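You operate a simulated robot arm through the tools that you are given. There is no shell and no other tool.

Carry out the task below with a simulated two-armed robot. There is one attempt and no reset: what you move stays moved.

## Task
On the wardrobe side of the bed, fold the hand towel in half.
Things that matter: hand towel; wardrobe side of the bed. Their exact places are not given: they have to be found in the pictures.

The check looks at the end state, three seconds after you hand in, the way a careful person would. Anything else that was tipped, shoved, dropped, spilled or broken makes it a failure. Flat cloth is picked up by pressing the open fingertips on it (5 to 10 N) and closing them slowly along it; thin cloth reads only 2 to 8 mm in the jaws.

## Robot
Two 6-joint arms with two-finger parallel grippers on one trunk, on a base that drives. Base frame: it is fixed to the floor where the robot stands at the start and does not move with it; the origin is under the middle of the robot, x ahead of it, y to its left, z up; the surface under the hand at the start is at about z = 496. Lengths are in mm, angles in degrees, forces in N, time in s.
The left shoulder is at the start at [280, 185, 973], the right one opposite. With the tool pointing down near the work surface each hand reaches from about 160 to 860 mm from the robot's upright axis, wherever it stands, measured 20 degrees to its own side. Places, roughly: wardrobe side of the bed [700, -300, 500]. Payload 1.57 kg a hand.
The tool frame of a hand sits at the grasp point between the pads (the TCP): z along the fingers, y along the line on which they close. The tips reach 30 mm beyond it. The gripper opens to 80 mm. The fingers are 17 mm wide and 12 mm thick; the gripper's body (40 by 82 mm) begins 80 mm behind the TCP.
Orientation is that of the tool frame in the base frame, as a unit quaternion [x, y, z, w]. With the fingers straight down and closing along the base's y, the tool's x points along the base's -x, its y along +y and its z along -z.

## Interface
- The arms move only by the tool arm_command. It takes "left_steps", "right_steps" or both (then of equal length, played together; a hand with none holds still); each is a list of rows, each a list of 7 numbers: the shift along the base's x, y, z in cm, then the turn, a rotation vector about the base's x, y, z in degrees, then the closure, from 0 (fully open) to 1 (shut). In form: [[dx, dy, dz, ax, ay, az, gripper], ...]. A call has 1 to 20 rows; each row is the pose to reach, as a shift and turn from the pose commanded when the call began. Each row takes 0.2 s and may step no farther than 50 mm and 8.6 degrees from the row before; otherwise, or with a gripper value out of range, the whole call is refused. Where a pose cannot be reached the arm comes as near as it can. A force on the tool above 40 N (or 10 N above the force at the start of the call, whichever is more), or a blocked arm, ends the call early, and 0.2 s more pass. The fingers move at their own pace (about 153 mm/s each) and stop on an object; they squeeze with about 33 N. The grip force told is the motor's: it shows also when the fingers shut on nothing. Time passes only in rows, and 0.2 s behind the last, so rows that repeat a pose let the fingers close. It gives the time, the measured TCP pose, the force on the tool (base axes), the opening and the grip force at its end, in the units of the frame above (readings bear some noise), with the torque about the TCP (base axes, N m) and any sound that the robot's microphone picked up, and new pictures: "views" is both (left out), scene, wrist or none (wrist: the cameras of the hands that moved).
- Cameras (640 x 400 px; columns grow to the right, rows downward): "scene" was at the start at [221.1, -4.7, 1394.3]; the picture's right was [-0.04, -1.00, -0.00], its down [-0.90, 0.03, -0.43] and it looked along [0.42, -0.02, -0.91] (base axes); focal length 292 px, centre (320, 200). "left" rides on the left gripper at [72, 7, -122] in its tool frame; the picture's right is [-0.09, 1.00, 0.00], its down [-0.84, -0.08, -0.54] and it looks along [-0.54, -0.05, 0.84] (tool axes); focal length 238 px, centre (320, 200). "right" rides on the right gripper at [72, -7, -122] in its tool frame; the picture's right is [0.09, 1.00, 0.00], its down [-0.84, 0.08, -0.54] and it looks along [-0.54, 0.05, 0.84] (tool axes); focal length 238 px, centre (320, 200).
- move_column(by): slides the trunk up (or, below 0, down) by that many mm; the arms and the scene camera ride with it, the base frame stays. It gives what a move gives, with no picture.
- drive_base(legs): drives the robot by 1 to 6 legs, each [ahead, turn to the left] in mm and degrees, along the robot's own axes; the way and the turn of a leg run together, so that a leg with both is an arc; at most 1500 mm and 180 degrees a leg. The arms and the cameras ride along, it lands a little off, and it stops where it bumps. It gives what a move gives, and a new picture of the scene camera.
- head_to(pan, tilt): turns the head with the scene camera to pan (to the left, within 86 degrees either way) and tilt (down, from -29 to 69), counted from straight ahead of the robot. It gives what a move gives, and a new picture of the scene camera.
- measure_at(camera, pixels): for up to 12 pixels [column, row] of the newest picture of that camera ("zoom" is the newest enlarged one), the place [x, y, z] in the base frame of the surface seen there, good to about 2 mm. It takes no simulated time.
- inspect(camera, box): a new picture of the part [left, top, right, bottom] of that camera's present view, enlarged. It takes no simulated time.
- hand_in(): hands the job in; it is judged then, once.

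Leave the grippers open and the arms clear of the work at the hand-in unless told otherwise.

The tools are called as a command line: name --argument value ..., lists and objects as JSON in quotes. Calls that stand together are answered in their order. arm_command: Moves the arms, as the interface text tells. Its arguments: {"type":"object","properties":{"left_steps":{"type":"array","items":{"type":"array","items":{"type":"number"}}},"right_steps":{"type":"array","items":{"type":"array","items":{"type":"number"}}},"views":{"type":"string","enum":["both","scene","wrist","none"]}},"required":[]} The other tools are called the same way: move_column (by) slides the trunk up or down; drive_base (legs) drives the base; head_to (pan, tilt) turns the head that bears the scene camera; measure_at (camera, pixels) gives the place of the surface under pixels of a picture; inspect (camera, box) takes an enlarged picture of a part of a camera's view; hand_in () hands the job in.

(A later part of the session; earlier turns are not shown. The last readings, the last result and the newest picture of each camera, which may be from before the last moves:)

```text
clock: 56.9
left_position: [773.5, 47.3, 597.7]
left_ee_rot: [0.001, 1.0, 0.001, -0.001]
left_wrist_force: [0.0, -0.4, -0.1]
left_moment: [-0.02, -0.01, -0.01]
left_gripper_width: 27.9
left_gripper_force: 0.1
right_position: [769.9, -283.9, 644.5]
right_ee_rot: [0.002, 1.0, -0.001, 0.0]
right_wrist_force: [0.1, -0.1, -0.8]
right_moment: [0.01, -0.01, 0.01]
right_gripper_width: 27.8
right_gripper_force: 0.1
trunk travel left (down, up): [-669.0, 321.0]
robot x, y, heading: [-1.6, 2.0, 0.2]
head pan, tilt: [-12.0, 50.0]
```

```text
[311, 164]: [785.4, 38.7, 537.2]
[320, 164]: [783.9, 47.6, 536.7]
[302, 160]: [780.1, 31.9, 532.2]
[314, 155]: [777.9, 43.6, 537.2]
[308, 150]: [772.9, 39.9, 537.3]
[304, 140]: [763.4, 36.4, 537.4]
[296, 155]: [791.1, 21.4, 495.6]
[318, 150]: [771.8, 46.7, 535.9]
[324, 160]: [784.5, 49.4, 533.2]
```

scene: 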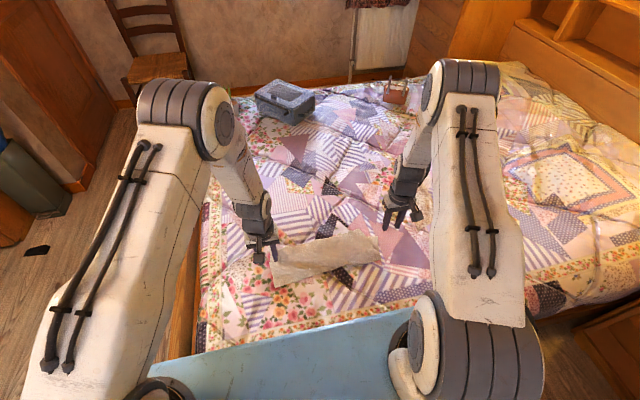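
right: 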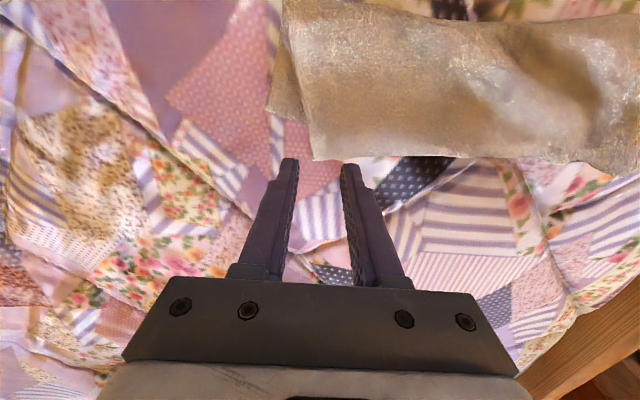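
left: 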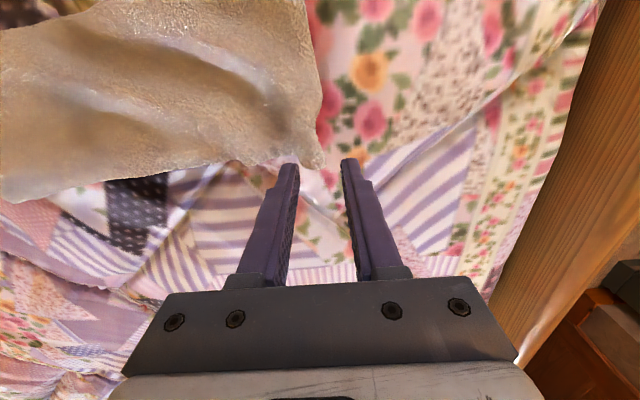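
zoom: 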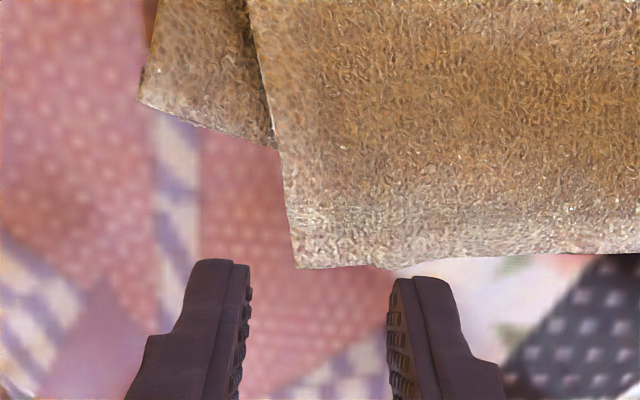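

Right corner is at (810, -286); the left crest spans y 32-49 at z≈537. I lower the left jaws over the crest and the right hand to just above the cloth near its corner.

arm_command --left_steps '[[0, -0.5, -1, 0, 0, 0, 0.65], [0, -0.5, -2, 0, 0, 0, 0.65], [0, -0.5, -3, 0, 0, 0, 0.65], [0, -0.5, -4, 0, 0, 0, 0.65], [0, -0.5, -4.8, 0, 0, 0, 0.65], [0, -0.5, -4.8, 0, 0, 0, 0.65]]' --right_steps '[[1, 0.8, -2, 0, 0, 0, 0.65], [2, 1.6, -4, 0, 0, 0, 0.65], [2.7, 2, -6, 0, 0, 0, 0.65], [2.7, 2, -8, 0, 0, 0, 0.65], [2.7, 2, -9.5, 0, 0, 0, 0.65], [2.7, 2, -10.2, 0, 0, 0, 0.65]]' --views "wrist"

inspect --camera "left" --box '[260, 100, 380, 190]'

inspect --camera "right" --box '[260, 100, 380, 190]'

```text
clock: 58.2
left_position: [772.0, 43.2, 548.4]
left_ee_rot: [0.0, 1.0, 0.002, -0.001]
left_wrist_force: [0.6, -0.2, 0.1]
left_moment: [0.01, -0.01, 0.03]
left_gripper_width: 27.9
left_gripper_force: 0.1
right_position: [797.7, -264.2, 541.2]
right_ee_rot: [0.0, 1.0, 0.0, -0.002]
right_wrist_force: [0.0, -0.4, -0.4]
right_moment: [-0.02, 0.0, 0.01]
right_gripper_width: 27.9
right_gripper_force: 0.0
trunk travel left (down, up): [-669.0, 321.0]
robot x, y, heading: [0.3, 3.0, 0.0]
head pan, tilt: [-12.0, 50.0]
```

right: 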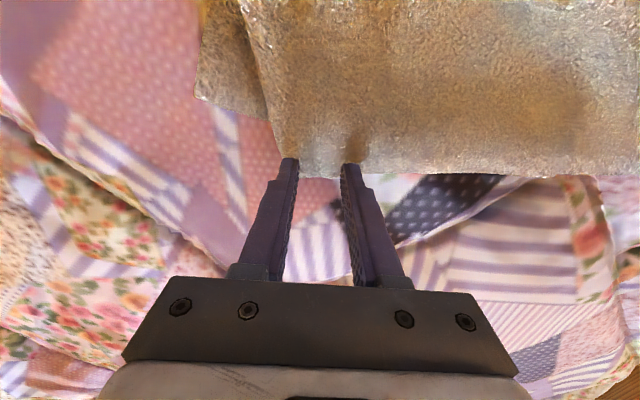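
left: 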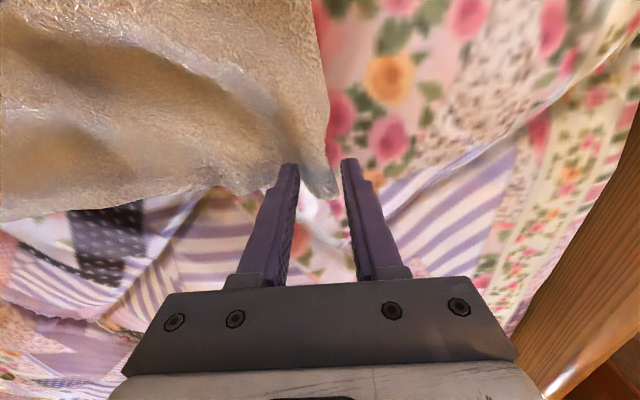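

```text
4.44 times, centred on (320, 145) of left
```

zoom: 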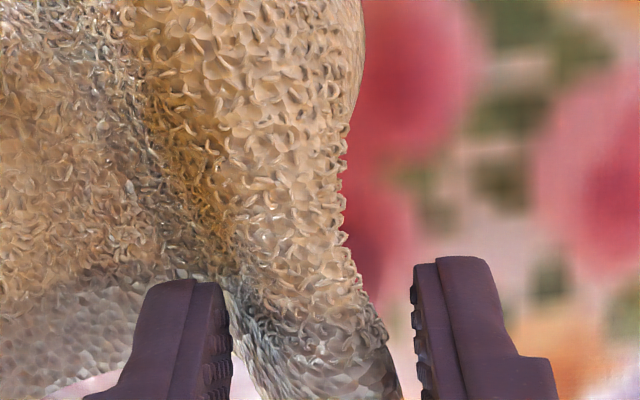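

```text
4.44 times, centred on (320, 145) of right
```

zoom: 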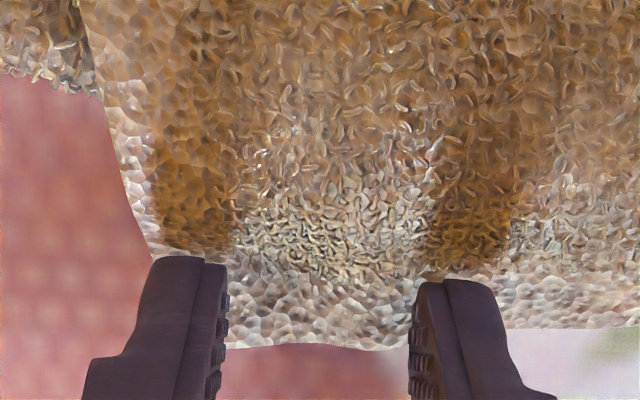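

Both are well placed. I close the left slowly on the crest while the right presses down in small steps.

arm_command --left_steps '[[0, 0, 0, 0, 0, 0, 0.7], [0, 0, 0, 0, 0, 0, 0.77], [0, 0, 0, 0, 0, 0, 0.84], [0, 0, 0, 0, 0, 0, 0.91], [0, 0, 0, 0, 0, 0, 0.97], [0, 0, 0, 0, 0, 0, 1], [0, 0, 0, 0, 0, 0, 1]]' --right_steps '[[0, 0, -0.1, 0, 0, 0, 0.65], [0, 0, -0.2, 0, 0, 0, 0.65], [0, 0, -0.3, 0, 0, 0, 0.65], [0, 0, -0.4, 0, 0, 0, 0.65], [0, 0, -0.5, 0, 0, 0, 0.65], [0, 0, -0.6, 0, 0, 0, 0.65], [0, 0, -0.7, 0, 0, 0, 0.65]]' --views "none"

```text
clock: 59.9
left_position: [771.1, 42.9, 548.1]
left_ee_rot: [0.001, 1.0, 0.002, -0.001]
left_wrist_force: [-0.3, -0.9, -0.1]
left_moment: [0.01, 0.0, 0.02]
left_gripper_width: 6.4
left_gripper_force: 25.7
right_position: [798.1, -264.3, 534.6]
right_ee_rot: [0.001, 1.0, 0.0, -0.001]
right_wrist_force: [-0.6, -1.6, 2.3]
right_moment: [-0.05, 0.02, 0.02]
right_gripper_width: 28.3
right_gripper_force: 0.1
trunk travel left (down, up): [-669.0, 321.0]
robot x, y, heading: [-1.1, 1.7, -0.3]
head pan, tilt: [-12.0, 50.0]
```

Left holds (6.4 mm). Right has just touched (2.3 N), so I press 2 mm more.

arm_command --right_steps '[[0, 0, -0.1, 0, 0, 0, 0.65], [0, 0, -0.2, 0, 0, 0, 0.65], [0, 0, -0.25, 0, 0, 0, 0.65]]' --views "none"

```text
clock: 60.6
left_position: [771.6, 43.5, 549.4]
left_ee_rot: [0.001, 1.0, 0.002, 0.0]
left_wrist_force: [-0.6, -0.2, 0.3]
left_moment: [0.02, 0.01, 0.0]
left_gripper_width: 6.2
left_gripper_force: 25.4
right_position: [798.0, -265.7, 532.6]
right_ee_rot: [0.001, 1.0, 0.0, -0.002]
right_wrist_force: [-3.3, -1.5, 10.0]
right_moment: [-0.05, 0.14, -0.01]
right_gripper_width: 28.5
right_gripper_force: 0.0
trunk travel left (down, up): [-669.0, 321.0]
robot x, y, heading: [-0.1, -2.5, -0.2]
head pan, tilt: [-12.0, 50.0]
```

At 10 N on the right I close slowly along the cloth.

arm_command --right_steps '[[0, 0, 0, 0, 0, 0, 0.69], [0, 0, 0, 0, 0, 0, 0.73], [0, 0, 0, 0, 0, 0, 0.77], [0, 0, 0, 0, 0, 0, 0.81], [0, 0, 0, 0, 0, 0, 0.85], [0, 0, 0, 0, 0, 0, 0.89], [0, 0, 0, 0, 0, 0, 0.93], [0, 0, 0, 0, 0, 0, 0.97], [0, 0, 0, 0, 0, 0, 1], [0, 0, 0, 0, 0, 0, 1], [0, 0, 0, 0, 0, 0, 1]]' --views "wrist"

```text
clock: 63.0
left_position: [771.1, 43.4, 549.6]
left_ee_rot: [0.001, 1.0, 0.002, -0.001]
left_wrist_force: [1.1, -0.2, 1.1]
left_moment: [-0.01, 0.01, 0.0]
left_gripper_width: 6.4
left_gripper_force: 26.4
right_position: [799.6, -264.0, 532.8]
right_ee_rot: [0.0, 1.0, 0.0, -0.001]
right_wrist_force: [2.0, -0.6, 12.6]
right_moment: [-0.03, -0.03, -0.03]
right_gripper_width: 3.7
right_gripper_force: 24.9
trunk travel left (down, up): [-669.0, 321.0]
robot x, y, heading: [1.3, 2.3, -0.1]
head pan, tilt: [-12.0, 50.0]
```

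right: 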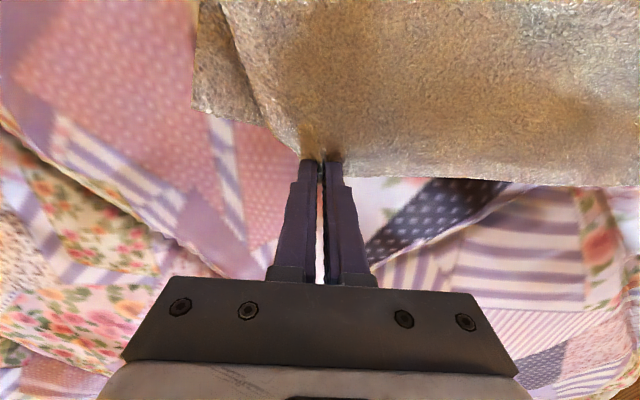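

Both corners are held near their tips (the right at 3.7 mm). I lift the towel fully so it hangs, spreading the hands to about 348 mm apart.

arm_command --left_steps '[[0, 0, 1, 0, 0, 0, 1], [-0.2, -0.1, 2.5, 0, 0, 0, 1], [-0.6, -0.2, 4.5, 0, 0, 0, 1], [-1, -0.3, 6.5, 0, 0, 0, 1], [-1.5, -0.4, 8.5, 0, 0, 0, 1], [-2, -0.5, 10.5, 0, 0, 0, 1], [-2.5, -0.6, 12.5, 0, 0, 0, 1], [-3, -0.8, 14.5, 0, 0, 0, 1], [-3.5, -1, 16.5, 0, 0, 0, 1], [-4, -1.2, 18.5, 0, 0, 0, 1], [-4.4, -1.4, 20.5, 0, 0, 0, 1], [-4.8, -1.6, 22.5, 0, 0, 0, 1], [-5.1, -1.8, 24.5, 0, 0, 0, 1], [-5.4, -1.8, 26.5, 0, 0, 0, 1], [-5.6, -1.8, 28.5, 0, 0, 0, 1], [-5.6, -1.8, 30, 0, 0, 0, 1], [-5.6, -1.8, 30, 0, 0, 0, 1], [-5.6, -1.8, 30, 0, 0, 0, 1]]' --right_steps '[[0, 0, 1.5, 0, 0, 0, 1], [-0.5, -0.3, 3.5, 0, 0, 0, 1], [-1.2, -0.7, 5.7, 0, 0, 0, 1], [-2, -1.2, 8, 0, 0, 0, 1], [-2.7, -1.7, 10.2, 0, 0, 0, 1], [-3.4, -2.2, 12.2, 0, 0, 0, 1], [-4.1, -2.7, 14.2, 0, 0, 0, 1], [-4.8, -3.2, 16.2, 0, 0, 0, 1], [-5.5, -3.8, 18.2, 0, 0, 0, 1], [-6.1, -4.4, 20.2, 0, 0, 0, 1], [-6.6, -4.9, 22.2, 0, 0, 0, 1], [-7, -5.3, 24.2, 0, 0, 0, 1], [-7.3, -5.7, 26.2, 0, 0, 0, 1], [-7.6, -6, 28.2, 0, 0, 0, 1], [-7.9, -6.1, 30.2, 0, 0, 0, 1], [-7.9, -6.1, 31.7, 0, 0, 0, 1], [-7.9, -6.1, 31.7, 0, 0, 0, 1], [-7.9, -6.1, 31.7, 0, 0, 0, 1]]'

inspect --camera "scene" --box '[220, 170, 460, 330]'

```text
clock: 66.8
left_position: [715.0, 23.1, 849.6]
left_ee_rot: [0.0, 1.0, 0.001, -0.001]
left_wrist_force: [0.6, -26.2, -0.2]
left_moment: [-0.88, -0.01, 0.15]
left_gripper_width: 8.6
left_gripper_force: 27.1
right_position: [720.7, -323.5, 849.8]
right_ee_rot: [0.001, 1.0, 0.001, -0.001]
right_wrist_force: [-1.5, 25.2, -0.2]
right_moment: [0.83, 0.02, -0.11]
right_gripper_width: 4.2
right_gripper_force: 25.3
trunk travel left (down, up): [-669.0, 321.0]
robot x, y, heading: [-1.9, 0.0, 0.1]
head pan, tilt: [-12.0, 50.0]
```

scene: 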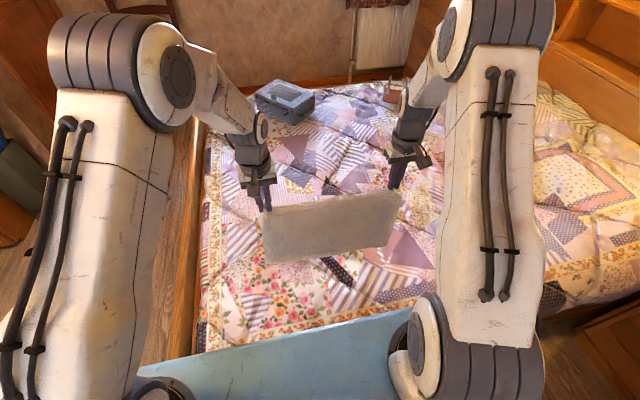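
right: 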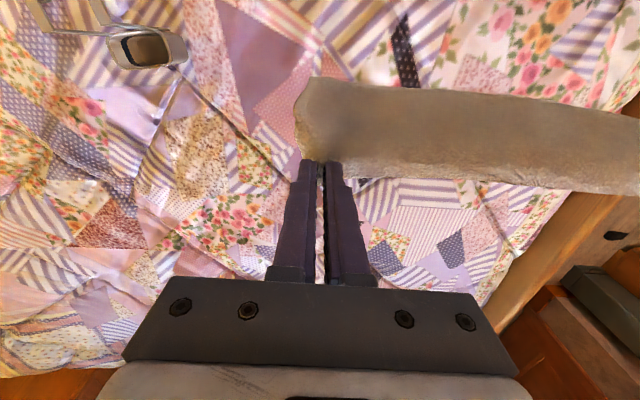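
left: 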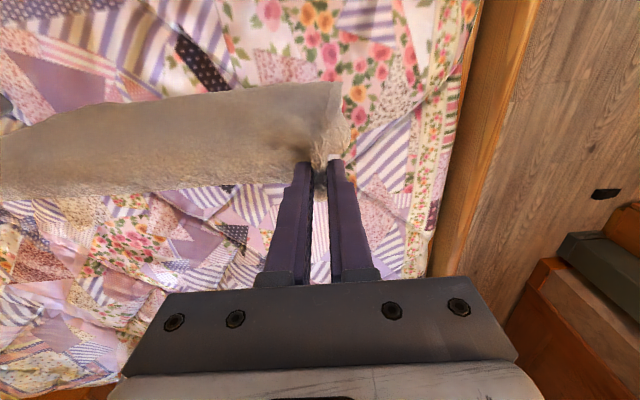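

```text
2.50 times, centred on (340, 250) of scene
```

zoom: 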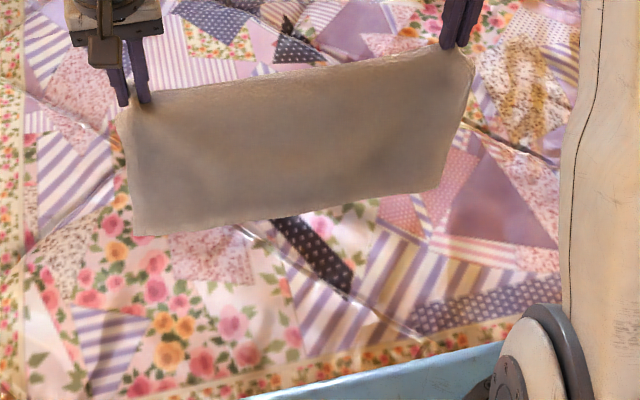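

Tension is high (25 N), so I ease the hands in by 6 mm each. Then I repeat the forward carry to x≈780 and settle.

arm_command --left_steps '[[0, -0.3, 0, 0, 0, 0, 1], [0, -0.6, 0, 0, 0, 0, 1], [0.7, -0.6, 0, 0, 0, 0, 1], [1.7, -0.6, 0, 0, 0, 0, 1], [2.8, -0.6, 0, 0, 0, 0, 1], [3.9, -0.6, 0, 0, 0, 0, 1], [5, -0.6, -0.5, 0, 0, 0, 1], [6, -0.6, -1, 0, 0, 0, 1], [6.5, -0.6, -1.5, 0, 0, 0, 1], [6.5, -0.6, -2.2, 0, 0, 0, 1], [6.5, -0.6, -2.7, 0, 0, 0, 1], [6.5, -0.6, -2.7, 0, 0, 0, 1], [6.5, -0.6, -2.7, 0, 0, 0, 1]]' --right_steps '[[0, 0.3, 0, 0, 0, 0, 1], [0, 0.6, 0, 0, 0, 0, 1], [0.7, 0.6, 0, 0, 0, 0, 1], [1.7, 0.6, 0, 0, 0, 0, 1], [2.8, 0.6, 0, 0, 0, 0, 1], [3.9, 0.6, 0, 0, 0, 0, 1], [5, 0.6, -0.5, 0, 0, 0, 1], [6, 0.6, -1, 0, 0, 0, 1], [6.5, 0.6, -1.5, 0, 0, 0, 1], [6.5, 0.6, -2.2, 0, 0, 0, 1], [6.5, 0.6, -2.7, 0, 0, 0, 1], [6.5, 0.6, -2.7, 0, 0, 0, 1], [6.5, 0.6, -2.7, 0, 0, 0, 1]]'

inspect --camera "scene" --box '[220, 150, 460, 310]'

```text
clock: 69.7
left_position: [781.5, 20.3, 820.7]
left_ee_rot: [0.001, 1.0, 0.002, -0.001]
left_wrist_force: [-0.1, -17.0, 0.2]
left_moment: [-0.55, -0.01, 0.1]
left_gripper_width: 7.9
left_gripper_force: 27.5
right_position: [784.4, -319.2, 820.7]
right_ee_rot: [0.0, 1.0, 0.001, -0.001]
right_wrist_force: [0.0, 16.9, -1.2]
right_moment: [0.55, -0.01, -0.09]
right_gripper_width: 4.3
right_gripper_force: 24.8
trunk travel left (down, up): [-669.0, 321.0]
robot x, y, heading: [-0.9, 3.3, 0.0]
head pan, tilt: [-12.0, 50.0]
```

scene: 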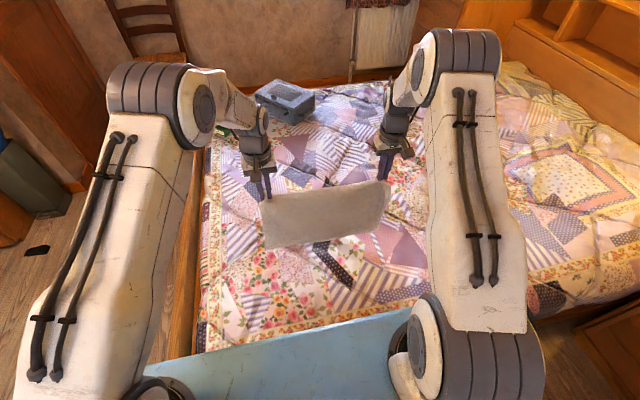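
right: 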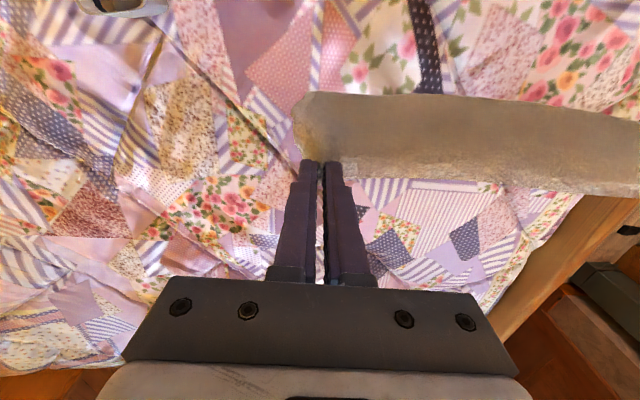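
left: 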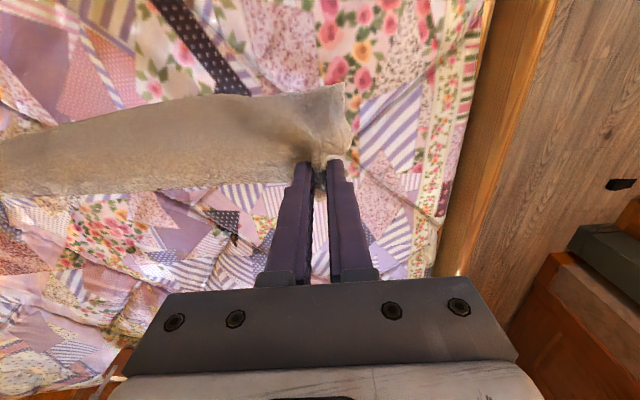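

```text
2.50 times, centred on (340, 230) of scene
```

zoom: 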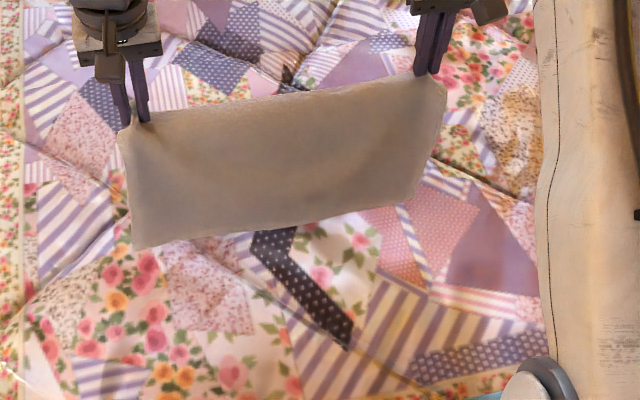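

Tension is still 17 N, so I'll ease 5 mm more on each side in the next move. First I measure the bottom edge.

measure_at --camera "zoom" --pixels '[[137, 243], [200, 233], [280, 221], [350, 209], [405, 197], [280, 160], [280, 102], [122, 140], [440, 90]]'

```text
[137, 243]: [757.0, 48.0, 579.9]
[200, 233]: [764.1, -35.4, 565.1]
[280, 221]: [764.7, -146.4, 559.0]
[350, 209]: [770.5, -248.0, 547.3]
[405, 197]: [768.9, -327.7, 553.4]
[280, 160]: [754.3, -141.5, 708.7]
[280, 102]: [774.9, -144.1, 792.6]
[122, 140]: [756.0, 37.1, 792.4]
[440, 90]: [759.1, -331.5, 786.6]
```

I ease the tension, lower and draw back in one go to the same laid position as before.

arm_command --left_steps '[[0, -0.3, -1, 0, 0, 0, 1], [0, -0.5, -2, 0, 0, 0, 1], [-0.2, -0.5, -3, 0, 0, 0, 1], [-0.6, -0.5, -3.8, 0, 0, 0, 1], [-1.3, -0.5, -4.6, 0, 0, 0, 1], [-2.1, -0.5, -5.4, 0, 0, 0, 1], [-2.9, -0.5, -6.2, 0, 0, 0, 1], [-3.7, -0.5, -7, 0, 0, 0, 1], [-4.5, -0.5, -7.8, 0, 0, 0, 1], [-5.3, -0.5, -8.6, 0, 0, 0, 1], [-6.1, -0.5, -9.4, 0, 0, 0, 1], [-6.9, -0.5, -10.2, 0, 0, 0, 1], [-7.7, -0.5, -11, 0, 0, 0, 1], [-8.5, -0.5, -11.8, 0, 0, 0, 1], [-9.4, -0.5, -12.7, 0, 0, 0, 1], [-10.3, -0.5, -13.6, 0, 0, 0, 1], [-11.2, -0.5, -14.5, 0, 0, 0, 1], [-12.1, -0.5, -15.4, 0, 0, 0, 1], [-13.0, -0.5, -16.4, 0, 0, 0, 1], [-13.0, -0.5, -16.4, 0, 0, 0, 1]]' --right_steps '[[0, 0.3, -1, 0, 0, 0, 1], [0, 0.5, -2, 0, 0, 0, 1], [-0.2, 0.5, -3, 0, 0, 0, 1], [-0.6, 0.5, -3.8, 0, 0, 0, 1], [-1.3, 0.5, -4.6, 0, 0, 0, 1], [-2.1, 0.5, -5.4, 0, 0, 0, 1], [-2.9, 0.5, -6.2, 0, 0, 0, 1], [-3.7, 0.5, -7, 0, 0, 0, 1], [-4.5, 0.5, -7.8, 0, 0, 0, 1], [-5.3, 0.5, -8.6, 0, 0, 0, 1], [-6.1, 0.5, -9.4, 0, 0, 0, 1], [-6.9, 0.5, -10.2, 0, 0, 0, 1], [-7.7, 0.5, -11, 0, 0, 0, 1], [-8.5, 0.5, -11.8, 0, 0, 0, 1], [-9.4, 0.5, -12.7, 0, 0, 0, 1], [-10.3, 0.5, -13.6, 0, 0, 0, 1], [-11.2, 0.5, -14.5, 0, 0, 0, 1], [-12.1, 0.5, -15.4, 0, 0, 0, 1], [-13.0, 0.5, -16.4, 0, 0, 0, 1], [-13.0, 0.5, -16.4, 0, 0, 0, 1]]'

inspect --camera "scene" --box '[220, 170, 460, 330]'

```text
clock: 73.8
left_position: [651.4, 14.1, 657.5]
left_ee_rot: [0.001, 1.0, 0.002, -0.001]
left_wrist_force: [-1.3, -7.0, 1.0]
left_moment: [-0.25, -0.01, 0.02]
left_gripper_width: 6.9
left_gripper_force: 26.5
right_position: [653.5, -315.8, 657.7]
right_ee_rot: [0.001, 1.0, -0.001, -0.001]
right_wrist_force: [-0.3, 7.8, 0.1]
right_moment: [0.24, -0.03, -0.04]
right_gripper_width: 3.7
right_gripper_force: 24.6
trunk travel left (down, up): [-669.0, 321.0]
robot x, y, heading: [5.4, -1.8, -0.0]
head pan, tilt: [-12.0, 50.0]
```

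scene: 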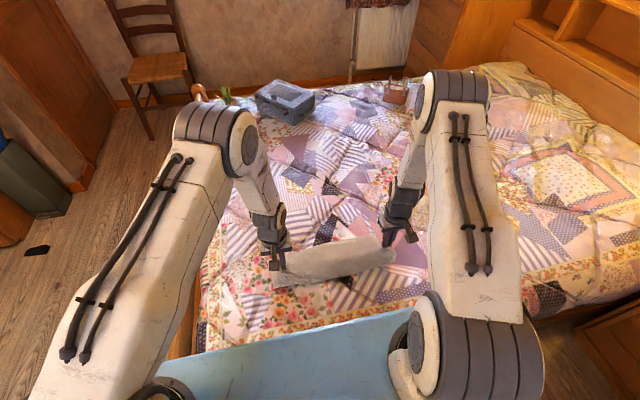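
right: 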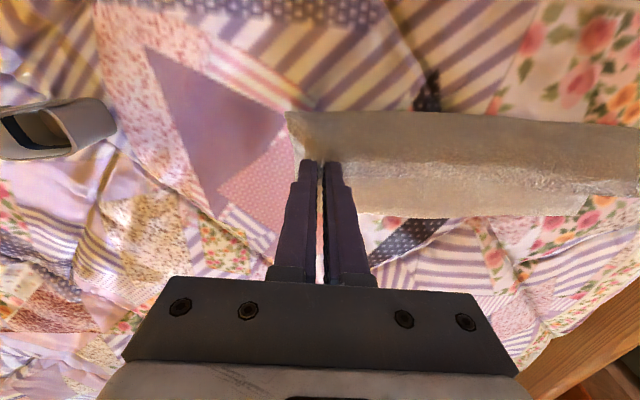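
left: 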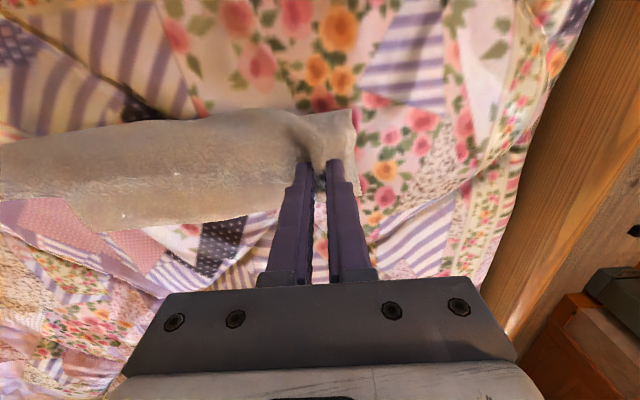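

```text
2.50 times, centred on (340, 250) of scene
```

zoom: 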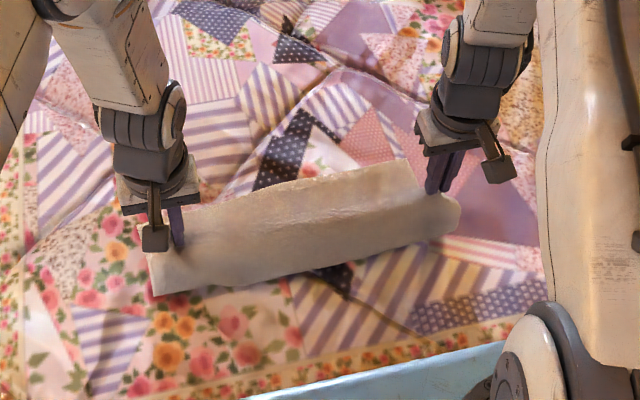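

measure_at --camera "zoom" --pixels '[[230, 202], [280, 187], [340, 174], [405, 162], [300, 200], [300, 215], [300, 235], [300, 255], [300, 268], [160, 292], [230, 280], [395, 240]]'

measure_at --camera "left" --pixels '[[100, 229], [150, 224], [240, 214], [358, 192], [280, 200], [200, 140]]'

measure_at --camera "right" --pixels '[[580, 213], [500, 214], [400, 213], [350, 205]]'

```text
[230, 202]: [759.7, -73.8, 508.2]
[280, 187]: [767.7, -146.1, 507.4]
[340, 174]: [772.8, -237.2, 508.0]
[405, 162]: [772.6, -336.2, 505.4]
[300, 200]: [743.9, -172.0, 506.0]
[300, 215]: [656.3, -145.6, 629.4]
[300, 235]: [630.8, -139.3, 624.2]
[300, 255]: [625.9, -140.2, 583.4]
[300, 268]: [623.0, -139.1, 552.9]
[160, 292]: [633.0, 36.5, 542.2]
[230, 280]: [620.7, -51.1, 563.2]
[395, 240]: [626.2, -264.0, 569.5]
```

```text
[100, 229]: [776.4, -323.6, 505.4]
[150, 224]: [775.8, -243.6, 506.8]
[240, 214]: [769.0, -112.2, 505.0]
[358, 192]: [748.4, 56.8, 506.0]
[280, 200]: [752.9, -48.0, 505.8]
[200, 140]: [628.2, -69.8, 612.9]
```

```text
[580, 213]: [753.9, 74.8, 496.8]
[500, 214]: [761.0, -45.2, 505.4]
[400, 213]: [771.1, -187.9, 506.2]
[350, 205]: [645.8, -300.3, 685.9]
```

The laid far edge is slightly skewed: x≈748 at the left corner (y 57) and x≈775 at the right (y -340). I'll compensate by bringing each hand over to its own corner, with the left going farther back first and ending about 30 mm short of the right. Hands ease back, then swing over, stopping 55 mm up.

arm_command --left_steps '[[-2.3, 0, -0.7, 0, 0, 0, 1], [-4.9, 0, -1.7, 0, 0, 0, 1], [-7.4, 0, -2.5, 0, 0, 0, 1], [-6.9, 0, -1.5, 0, 0, 0, 1], [-5.5, 0.1, -0.4, 0, 0, 0, 1], [-3.9, 0.3, 0.1, 0, 0, 0, 1], [-2.2, 0.5, 0, 0, 0, 0, 1], [-0.5, 0.7, -0.4, 0, 0, 0, 1], [1.2, 0.8, -1.2, 0, 0, 0, 1], [2.8, 0.8, -2.3, 0, 0, 0, 1], [4.2, 0.8, -3.7, 0, 0, 0, 1], [5.4, 0.8, -5.3, 0, 0, 0, 1], [6.3, 0.8, -6.7, 0, 0, 0, 1], [6.3, 0.8, -6.7, 0, 0, 0, 1]]' --right_steps '[[-1.8, 0, -0.7, 0, 0, 0, 1], [-3.5, 0, -1.7, 0, 0, 0, 1], [-5.1, 0, -2.5, 0, 0, 0, 1], [-4.4, 0, -1.5, 0, 0, 0, 1], [-2.9, 0.1, -0.3, 0, 0, 0, 1], [-1.2, 0.3, 0.3, 0, 0, 0, 1], [0.6, 0.5, 0.2, 0, 0, 0, 1], [2.4, 0.7, -0.2, 0, 0, 0, 1], [4.1, 0.8, -1.0, 0, 0, 0, 1], [5.7, 0.8, -2.1, 0, 0, 0, 1], [7.1, 0.8, -3.5, 0, 0, 0, 1], [8.3, 0.8, -5.1, 0, 0, 0, 1], [9.3, 0.8, -6.7, 0, 0, 0, 1], [9.3, 0.8, -6.7, 0, 0, 0, 1]]'

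inspect --camera "scene" --box '[220, 170, 460, 330]'

inspect --camera "left" --box '[260, 60, 420, 200]'

inspect --camera "right" --box '[220, 60, 380, 200]'

```text
clock: 76.8
left_position: [713.6, 22.6, 591.1]
left_ee_rot: [0.001, 1.0, 0.002, -0.001]
left_wrist_force: [0.8, -8.2, 0.4]
left_moment: [-0.29, -0.06, 0.04]
left_gripper_width: 7.1
left_gripper_force: 26.8
right_position: [747.3, -305.9, 591.3]
right_ee_rot: [0.002, 1.0, 0.001, -0.001]
right_wrist_force: [-1.1, 8.5, 0.1]
right_moment: [0.22, 0.06, -0.02]
right_gripper_width: 3.8
right_gripper_force: 24.5
trunk travel left (down, up): [-669.0, 321.0]
robot x, y, heading: [-2.2, 0.4, 0.0]
head pan, tilt: [-12.0, 50.0]
```

scene: 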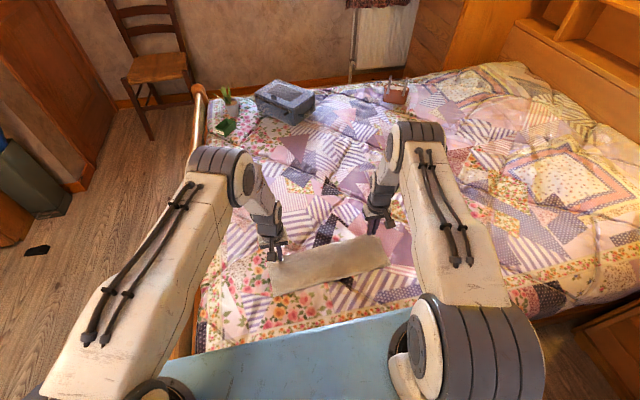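
right: 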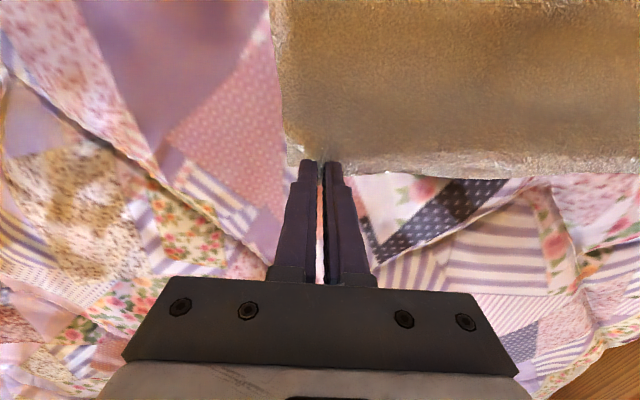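
left: 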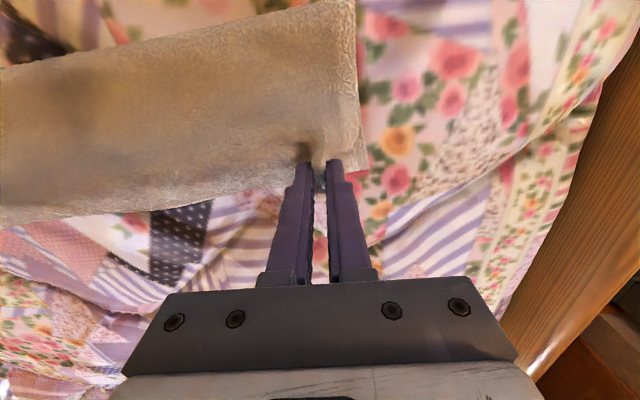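

```text
2.50 times, centred on (340, 250) of scene
```

zoom: 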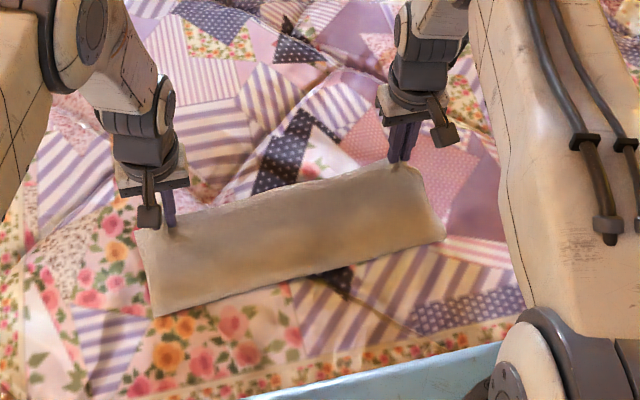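

```text
2.86 times, centred on (340, 130) of left
```

zoom: 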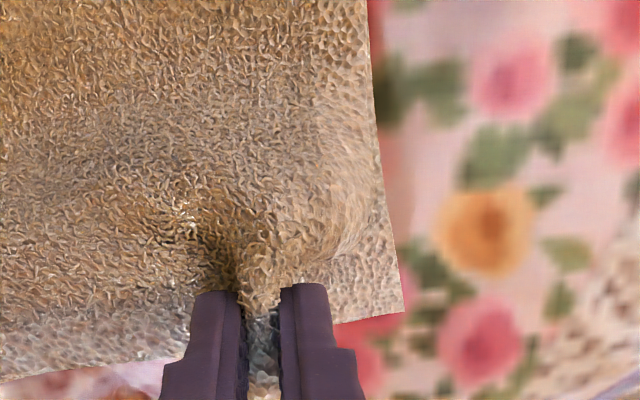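

```text
2.86 times, centred on (300, 130) of right
```

zoom: 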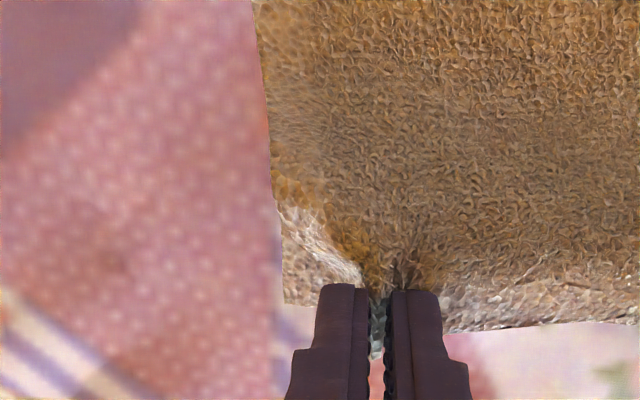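

measure_at --camera "left" --pixels '[[366, 167], [360, 160], [350, 168], [200, 196], [100, 210], [352, 6], [200, 30]]'

measure_at --camera "right" --pixels '[[290, 164], [287, 155], [296, 164], [420, 173], [520, 173], [274, 10], [284, 140]]'

measure_at --camera "scene" --pixels '[[280, 295], [300, 291], [330, 283], [360, 275], [388, 266], [396, 265], [330, 275]]'

```text
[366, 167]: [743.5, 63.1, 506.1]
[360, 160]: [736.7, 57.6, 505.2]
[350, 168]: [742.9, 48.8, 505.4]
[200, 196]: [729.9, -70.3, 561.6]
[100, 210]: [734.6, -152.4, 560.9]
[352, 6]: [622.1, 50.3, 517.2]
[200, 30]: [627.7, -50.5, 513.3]
```

```text
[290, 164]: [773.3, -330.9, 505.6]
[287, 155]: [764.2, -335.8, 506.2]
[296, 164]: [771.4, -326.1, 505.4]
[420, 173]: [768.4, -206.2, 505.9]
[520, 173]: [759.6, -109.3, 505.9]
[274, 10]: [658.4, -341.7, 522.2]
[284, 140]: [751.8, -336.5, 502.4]
```

```text
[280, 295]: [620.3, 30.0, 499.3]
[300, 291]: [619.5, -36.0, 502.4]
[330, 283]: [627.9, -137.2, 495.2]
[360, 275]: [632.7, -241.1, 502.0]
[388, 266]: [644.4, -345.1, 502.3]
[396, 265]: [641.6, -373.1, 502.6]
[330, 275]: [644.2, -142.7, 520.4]
```

Lower corners: left (744, 64) and right (774, -333). I bring the held corners down over them, finishing with a slight inward ease so the tips fall outward.

arm_command --left_steps '[[0.4, 0.2, -1, 0, 0, 0, 1], [0.8, 0.4, -2, 0, 0, 0, 1], [1.1, 0.6, -3, 0, 0, 0, 1], [1.3, 0.7, -3.8, 0, 0, 0, 1], [1.5, 0.6, -4.3, 0, 0, 0, 1], [1.5, 0.4, -4.6, 0, 0, 0, 1], [1.5, 0.4, -4.6, 0, 0, 0, 1]]' --right_steps '[[0.4, 0.1, -1, 0, 0, 0, 1], [0.9, 0.3, -2, 0, 0, 0, 1], [1.3, 0.4, -3, 0, 0, 0, 1], [1.5, 0.5, -3.8, 0, 0, 0, 1], [1.7, 0.7, -4.3, 0, 0, 0, 1], [1.7, 0.9, -4.6, 0, 0, 0, 1], [1.7, 0.9, -4.6, 0, 0, 0, 1]]' --views "wrist"

inspect --camera "left" --box '[260, 60, 420, 200]'

inspect --camera "right" --box '[220, 60, 380, 200]'

```text
clock: 78.5
left_position: [729.2, 28.5, 542.9]
left_ee_rot: [0.002, 1.0, 0.002, -0.002]
left_wrist_force: [-0.5, -5.9, 0.6]
left_moment: [-0.17, -0.01, 0.04]
left_gripper_width: 6.7
left_gripper_force: 26.6
right_position: [763.2, -298.0, 543.9]
right_ee_rot: [0.001, 1.0, 0.0, -0.001]
right_wrist_force: [-0.5, 5.6, -0.7]
right_moment: [0.18, 0.02, -0.05]
right_gripper_width: 4.0
right_gripper_force: 23.9
trunk travel left (down, up): [-669.0, 321.0]
robot x, y, heading: [-1.0, 4.0, 0.1]
head pan, tilt: [-12.0, 50.0]
```

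right: 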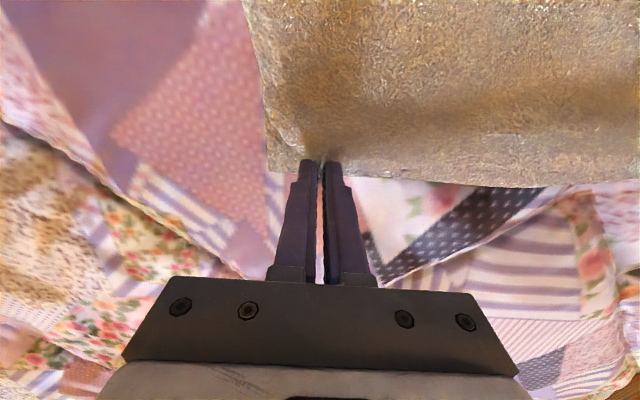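
left: 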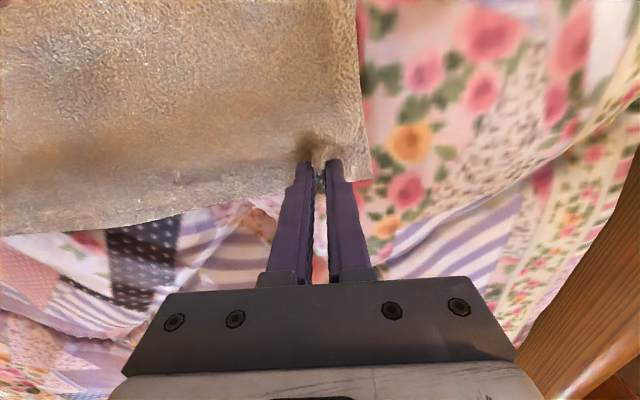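

```text
2.86 times, centred on (340, 130) of left
```

zoom: 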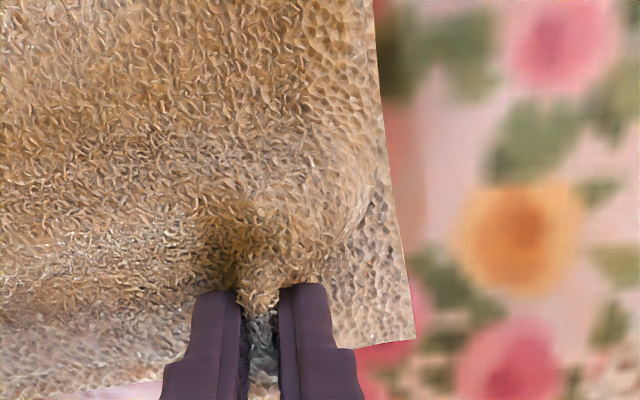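

```text
2.86 times, centred on (300, 130) of right
```

zoom: 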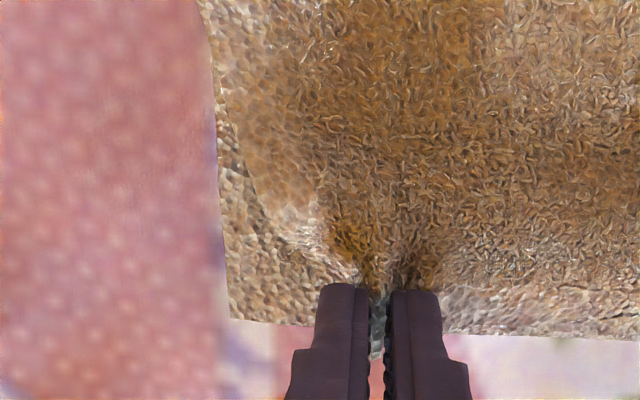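

The corners lie over each other. I open slowly to release.

arm_command --left_steps '[[0, 0, 0, 0, 0, 0, 0.95], [0, 0, 0, 0, 0, 0, 0.88], [0, 0.1, 0, 0, 0, 0, 0.8], [0, 0.2, 0, 0, 0, 0, 0.72], [0, 0.3, 0, 0, 0, 0, 0.66], [0, 0.3, 0.3, 0, 0, 0, 0.66]]' --right_steps '[[0, 0, 0, 0, 0, 0, 0.95], [0, 0, 0, 0, 0, 0, 0.88], [0, -0.1, 0, 0, 0, 0, 0.8], [0, -0.2, 0, 0, 0, 0, 0.72], [0, -0.3, 0, 0, 0, 0, 0.66], [0, -0.3, 0.3, 0, 0, 0, 0.66]]' --views "wrist"

inspect --camera "left" --box '[260, 60, 420, 200]'

inspect --camera "right" --box '[220, 60, 380, 200]'

```text
clock: 79.8
left_position: [728.1, 30.2, 546.9]
left_ee_rot: [0.001, 1.0, 0.002, -0.002]
left_wrist_force: [0.0, 0.1, 0.4]
left_moment: [-0.02, -0.01, 0.01]
left_gripper_width: 27.3
left_gripper_force: 0.0
right_position: [764.3, -299.8, 549.5]
right_ee_rot: [0.001, 1.0, 0.001, -0.001]
right_wrist_force: [-0.2, -0.1, -0.6]
right_moment: [0.0, -0.04, -0.02]
right_gripper_width: 27.4
right_gripper_force: 0.1
trunk travel left (down, up): [-669.0, 321.0]
robot x, y, heading: [2.0, -3.7, -0.2]
head pan, tilt: [-12.0, 50.0]
```

right: 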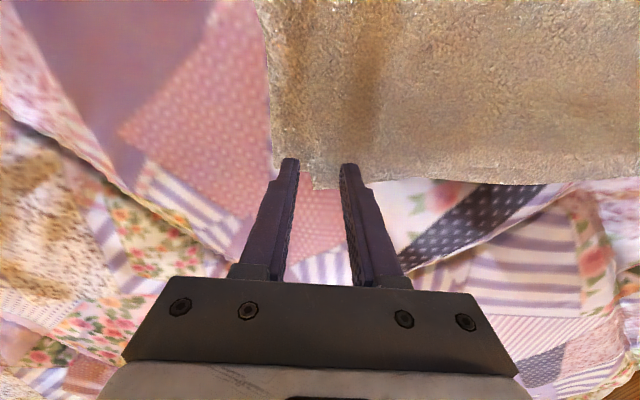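
left: 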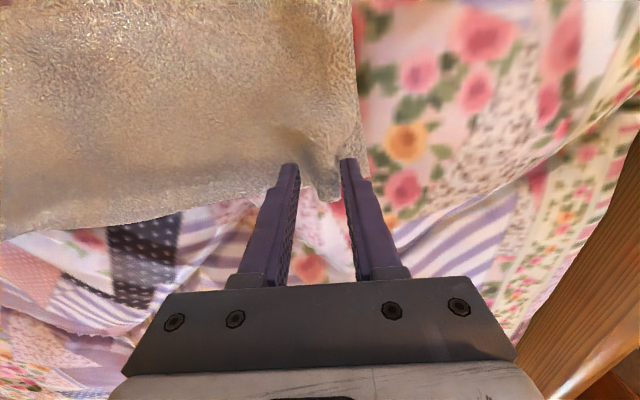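

```text
2.86 times, centred on (340, 130) of left
```

zoom: 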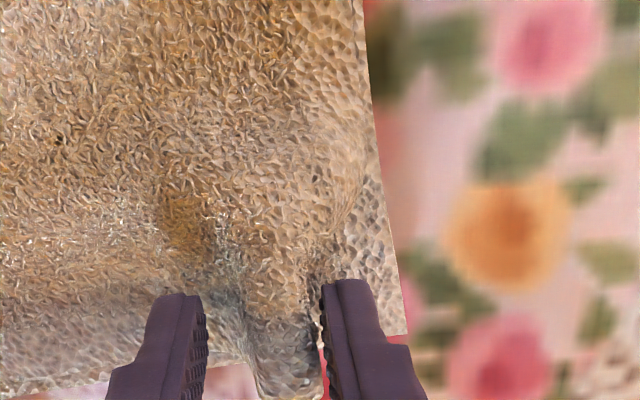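

```text
2.86 times, centred on (300, 130) of right
```

zoom: 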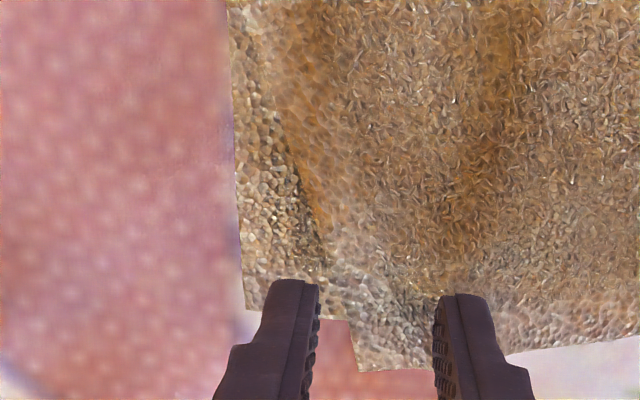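

Released. I raise the hands, retract them, and inspect the result.

arm_command --left_steps '[[0, 0, 1.5, 0, 0, 0, 0.66], [0, 0, 4, 0, 0, 0, 0.66], [0, 0, 8, 0, 0, 0, 0.66], [-3, 1, 11, 0, 0, 0, 0.66], [-7, 2, 12, 0, 0, 0, 0.66], [-10, 4, 12, 0, 0, 0, 0.66], [-10, 4, 12, 0, 0, 0, 0.66]]' --right_steps '[[0, 0, 1.5, 0, 0, 0, 0.66], [0, 0, 4, 0, 0, 0, 0.66], [0, 0, 8, 0, 0, 0, 0.66], [-3, -1, 11, 0, 0, 0, 0.66], [-7, -2, 12, 0, 0, 0, 0.66], [-10, -4, 12, 0, 0, 0, 0.66], [-10, -4, 12, 0, 0, 0, 0.66]]'

inspect --camera "left" --box '[200, 100, 400, 230]'

inspect --camera "right" --box '[240, 80, 440, 210]'

inspect --camera "scene" --box '[250, 210, 410, 310]'

```text
clock: 81.5
left_position: [629.9, 72.0, 668.2]
left_ee_rot: [0.001, 1.0, 0.002, -0.001]
left_wrist_force: [0.1, 0.1, -0.8]
left_moment: [0.0, -0.01, 0.04]
left_gripper_width: 27.2
left_gripper_force: 0.0
right_position: [664.4, -340.8, 669.0]
right_ee_rot: [0.0, 1.0, 0.0, -0.002]
right_wrist_force: [0.4, 0.1, -0.6]
right_moment: [0.03, 0.02, -0.01]
right_gripper_width: 27.3
right_gripper_force: 0.0
trunk travel left (down, up): [-669.0, 321.0]
robot x, y, heading: [-2.4, -2.2, -0.3]
head pan, tilt: [-12.0, 50.0]
```

scene: 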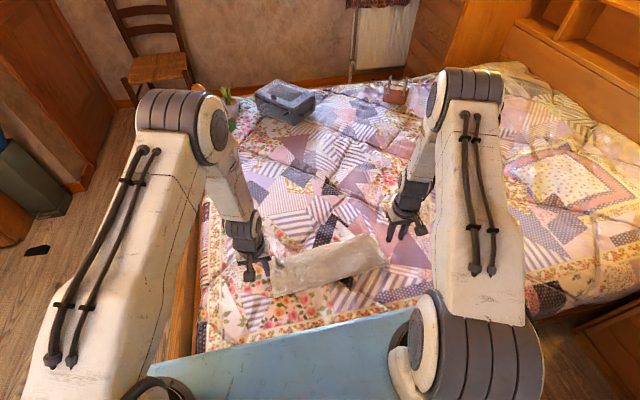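
right: 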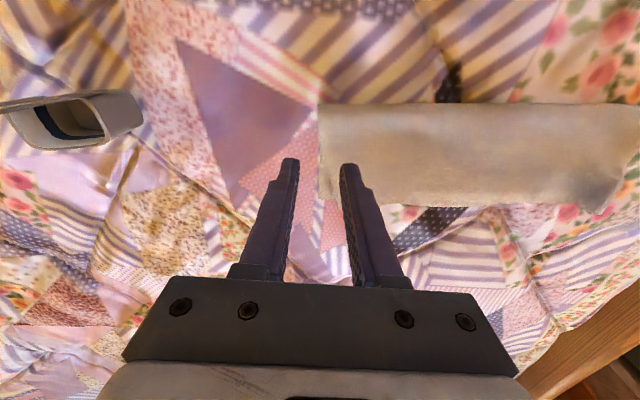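
left: 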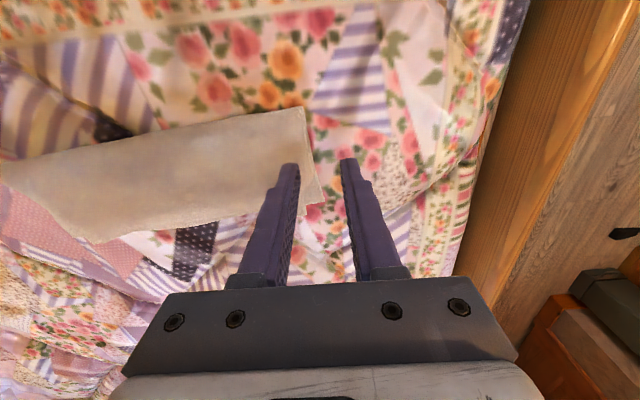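

```text
3.08 times, centred on (300, 165) of left
```

zoom: 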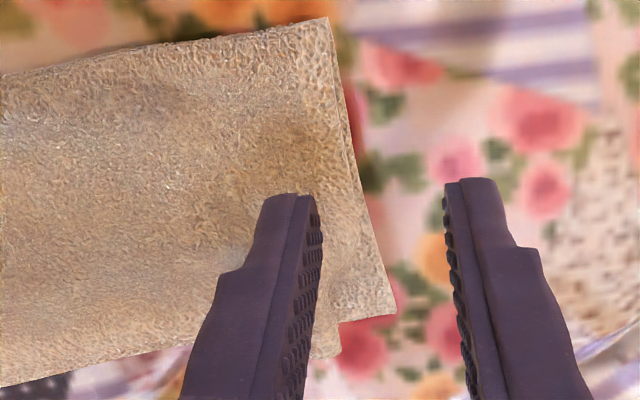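

```text
3.08 times, centred on (340, 145) of right
```

zoom: 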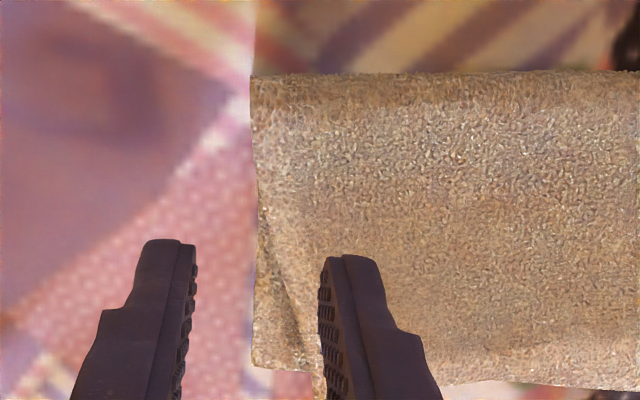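

```text
4.00 times, centred on (330, 260) of scene
```

zoom: 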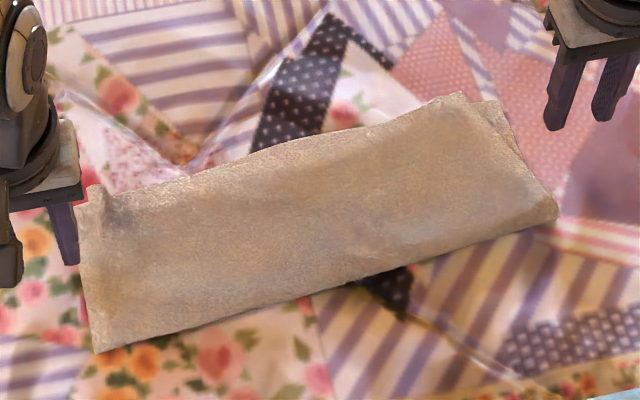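

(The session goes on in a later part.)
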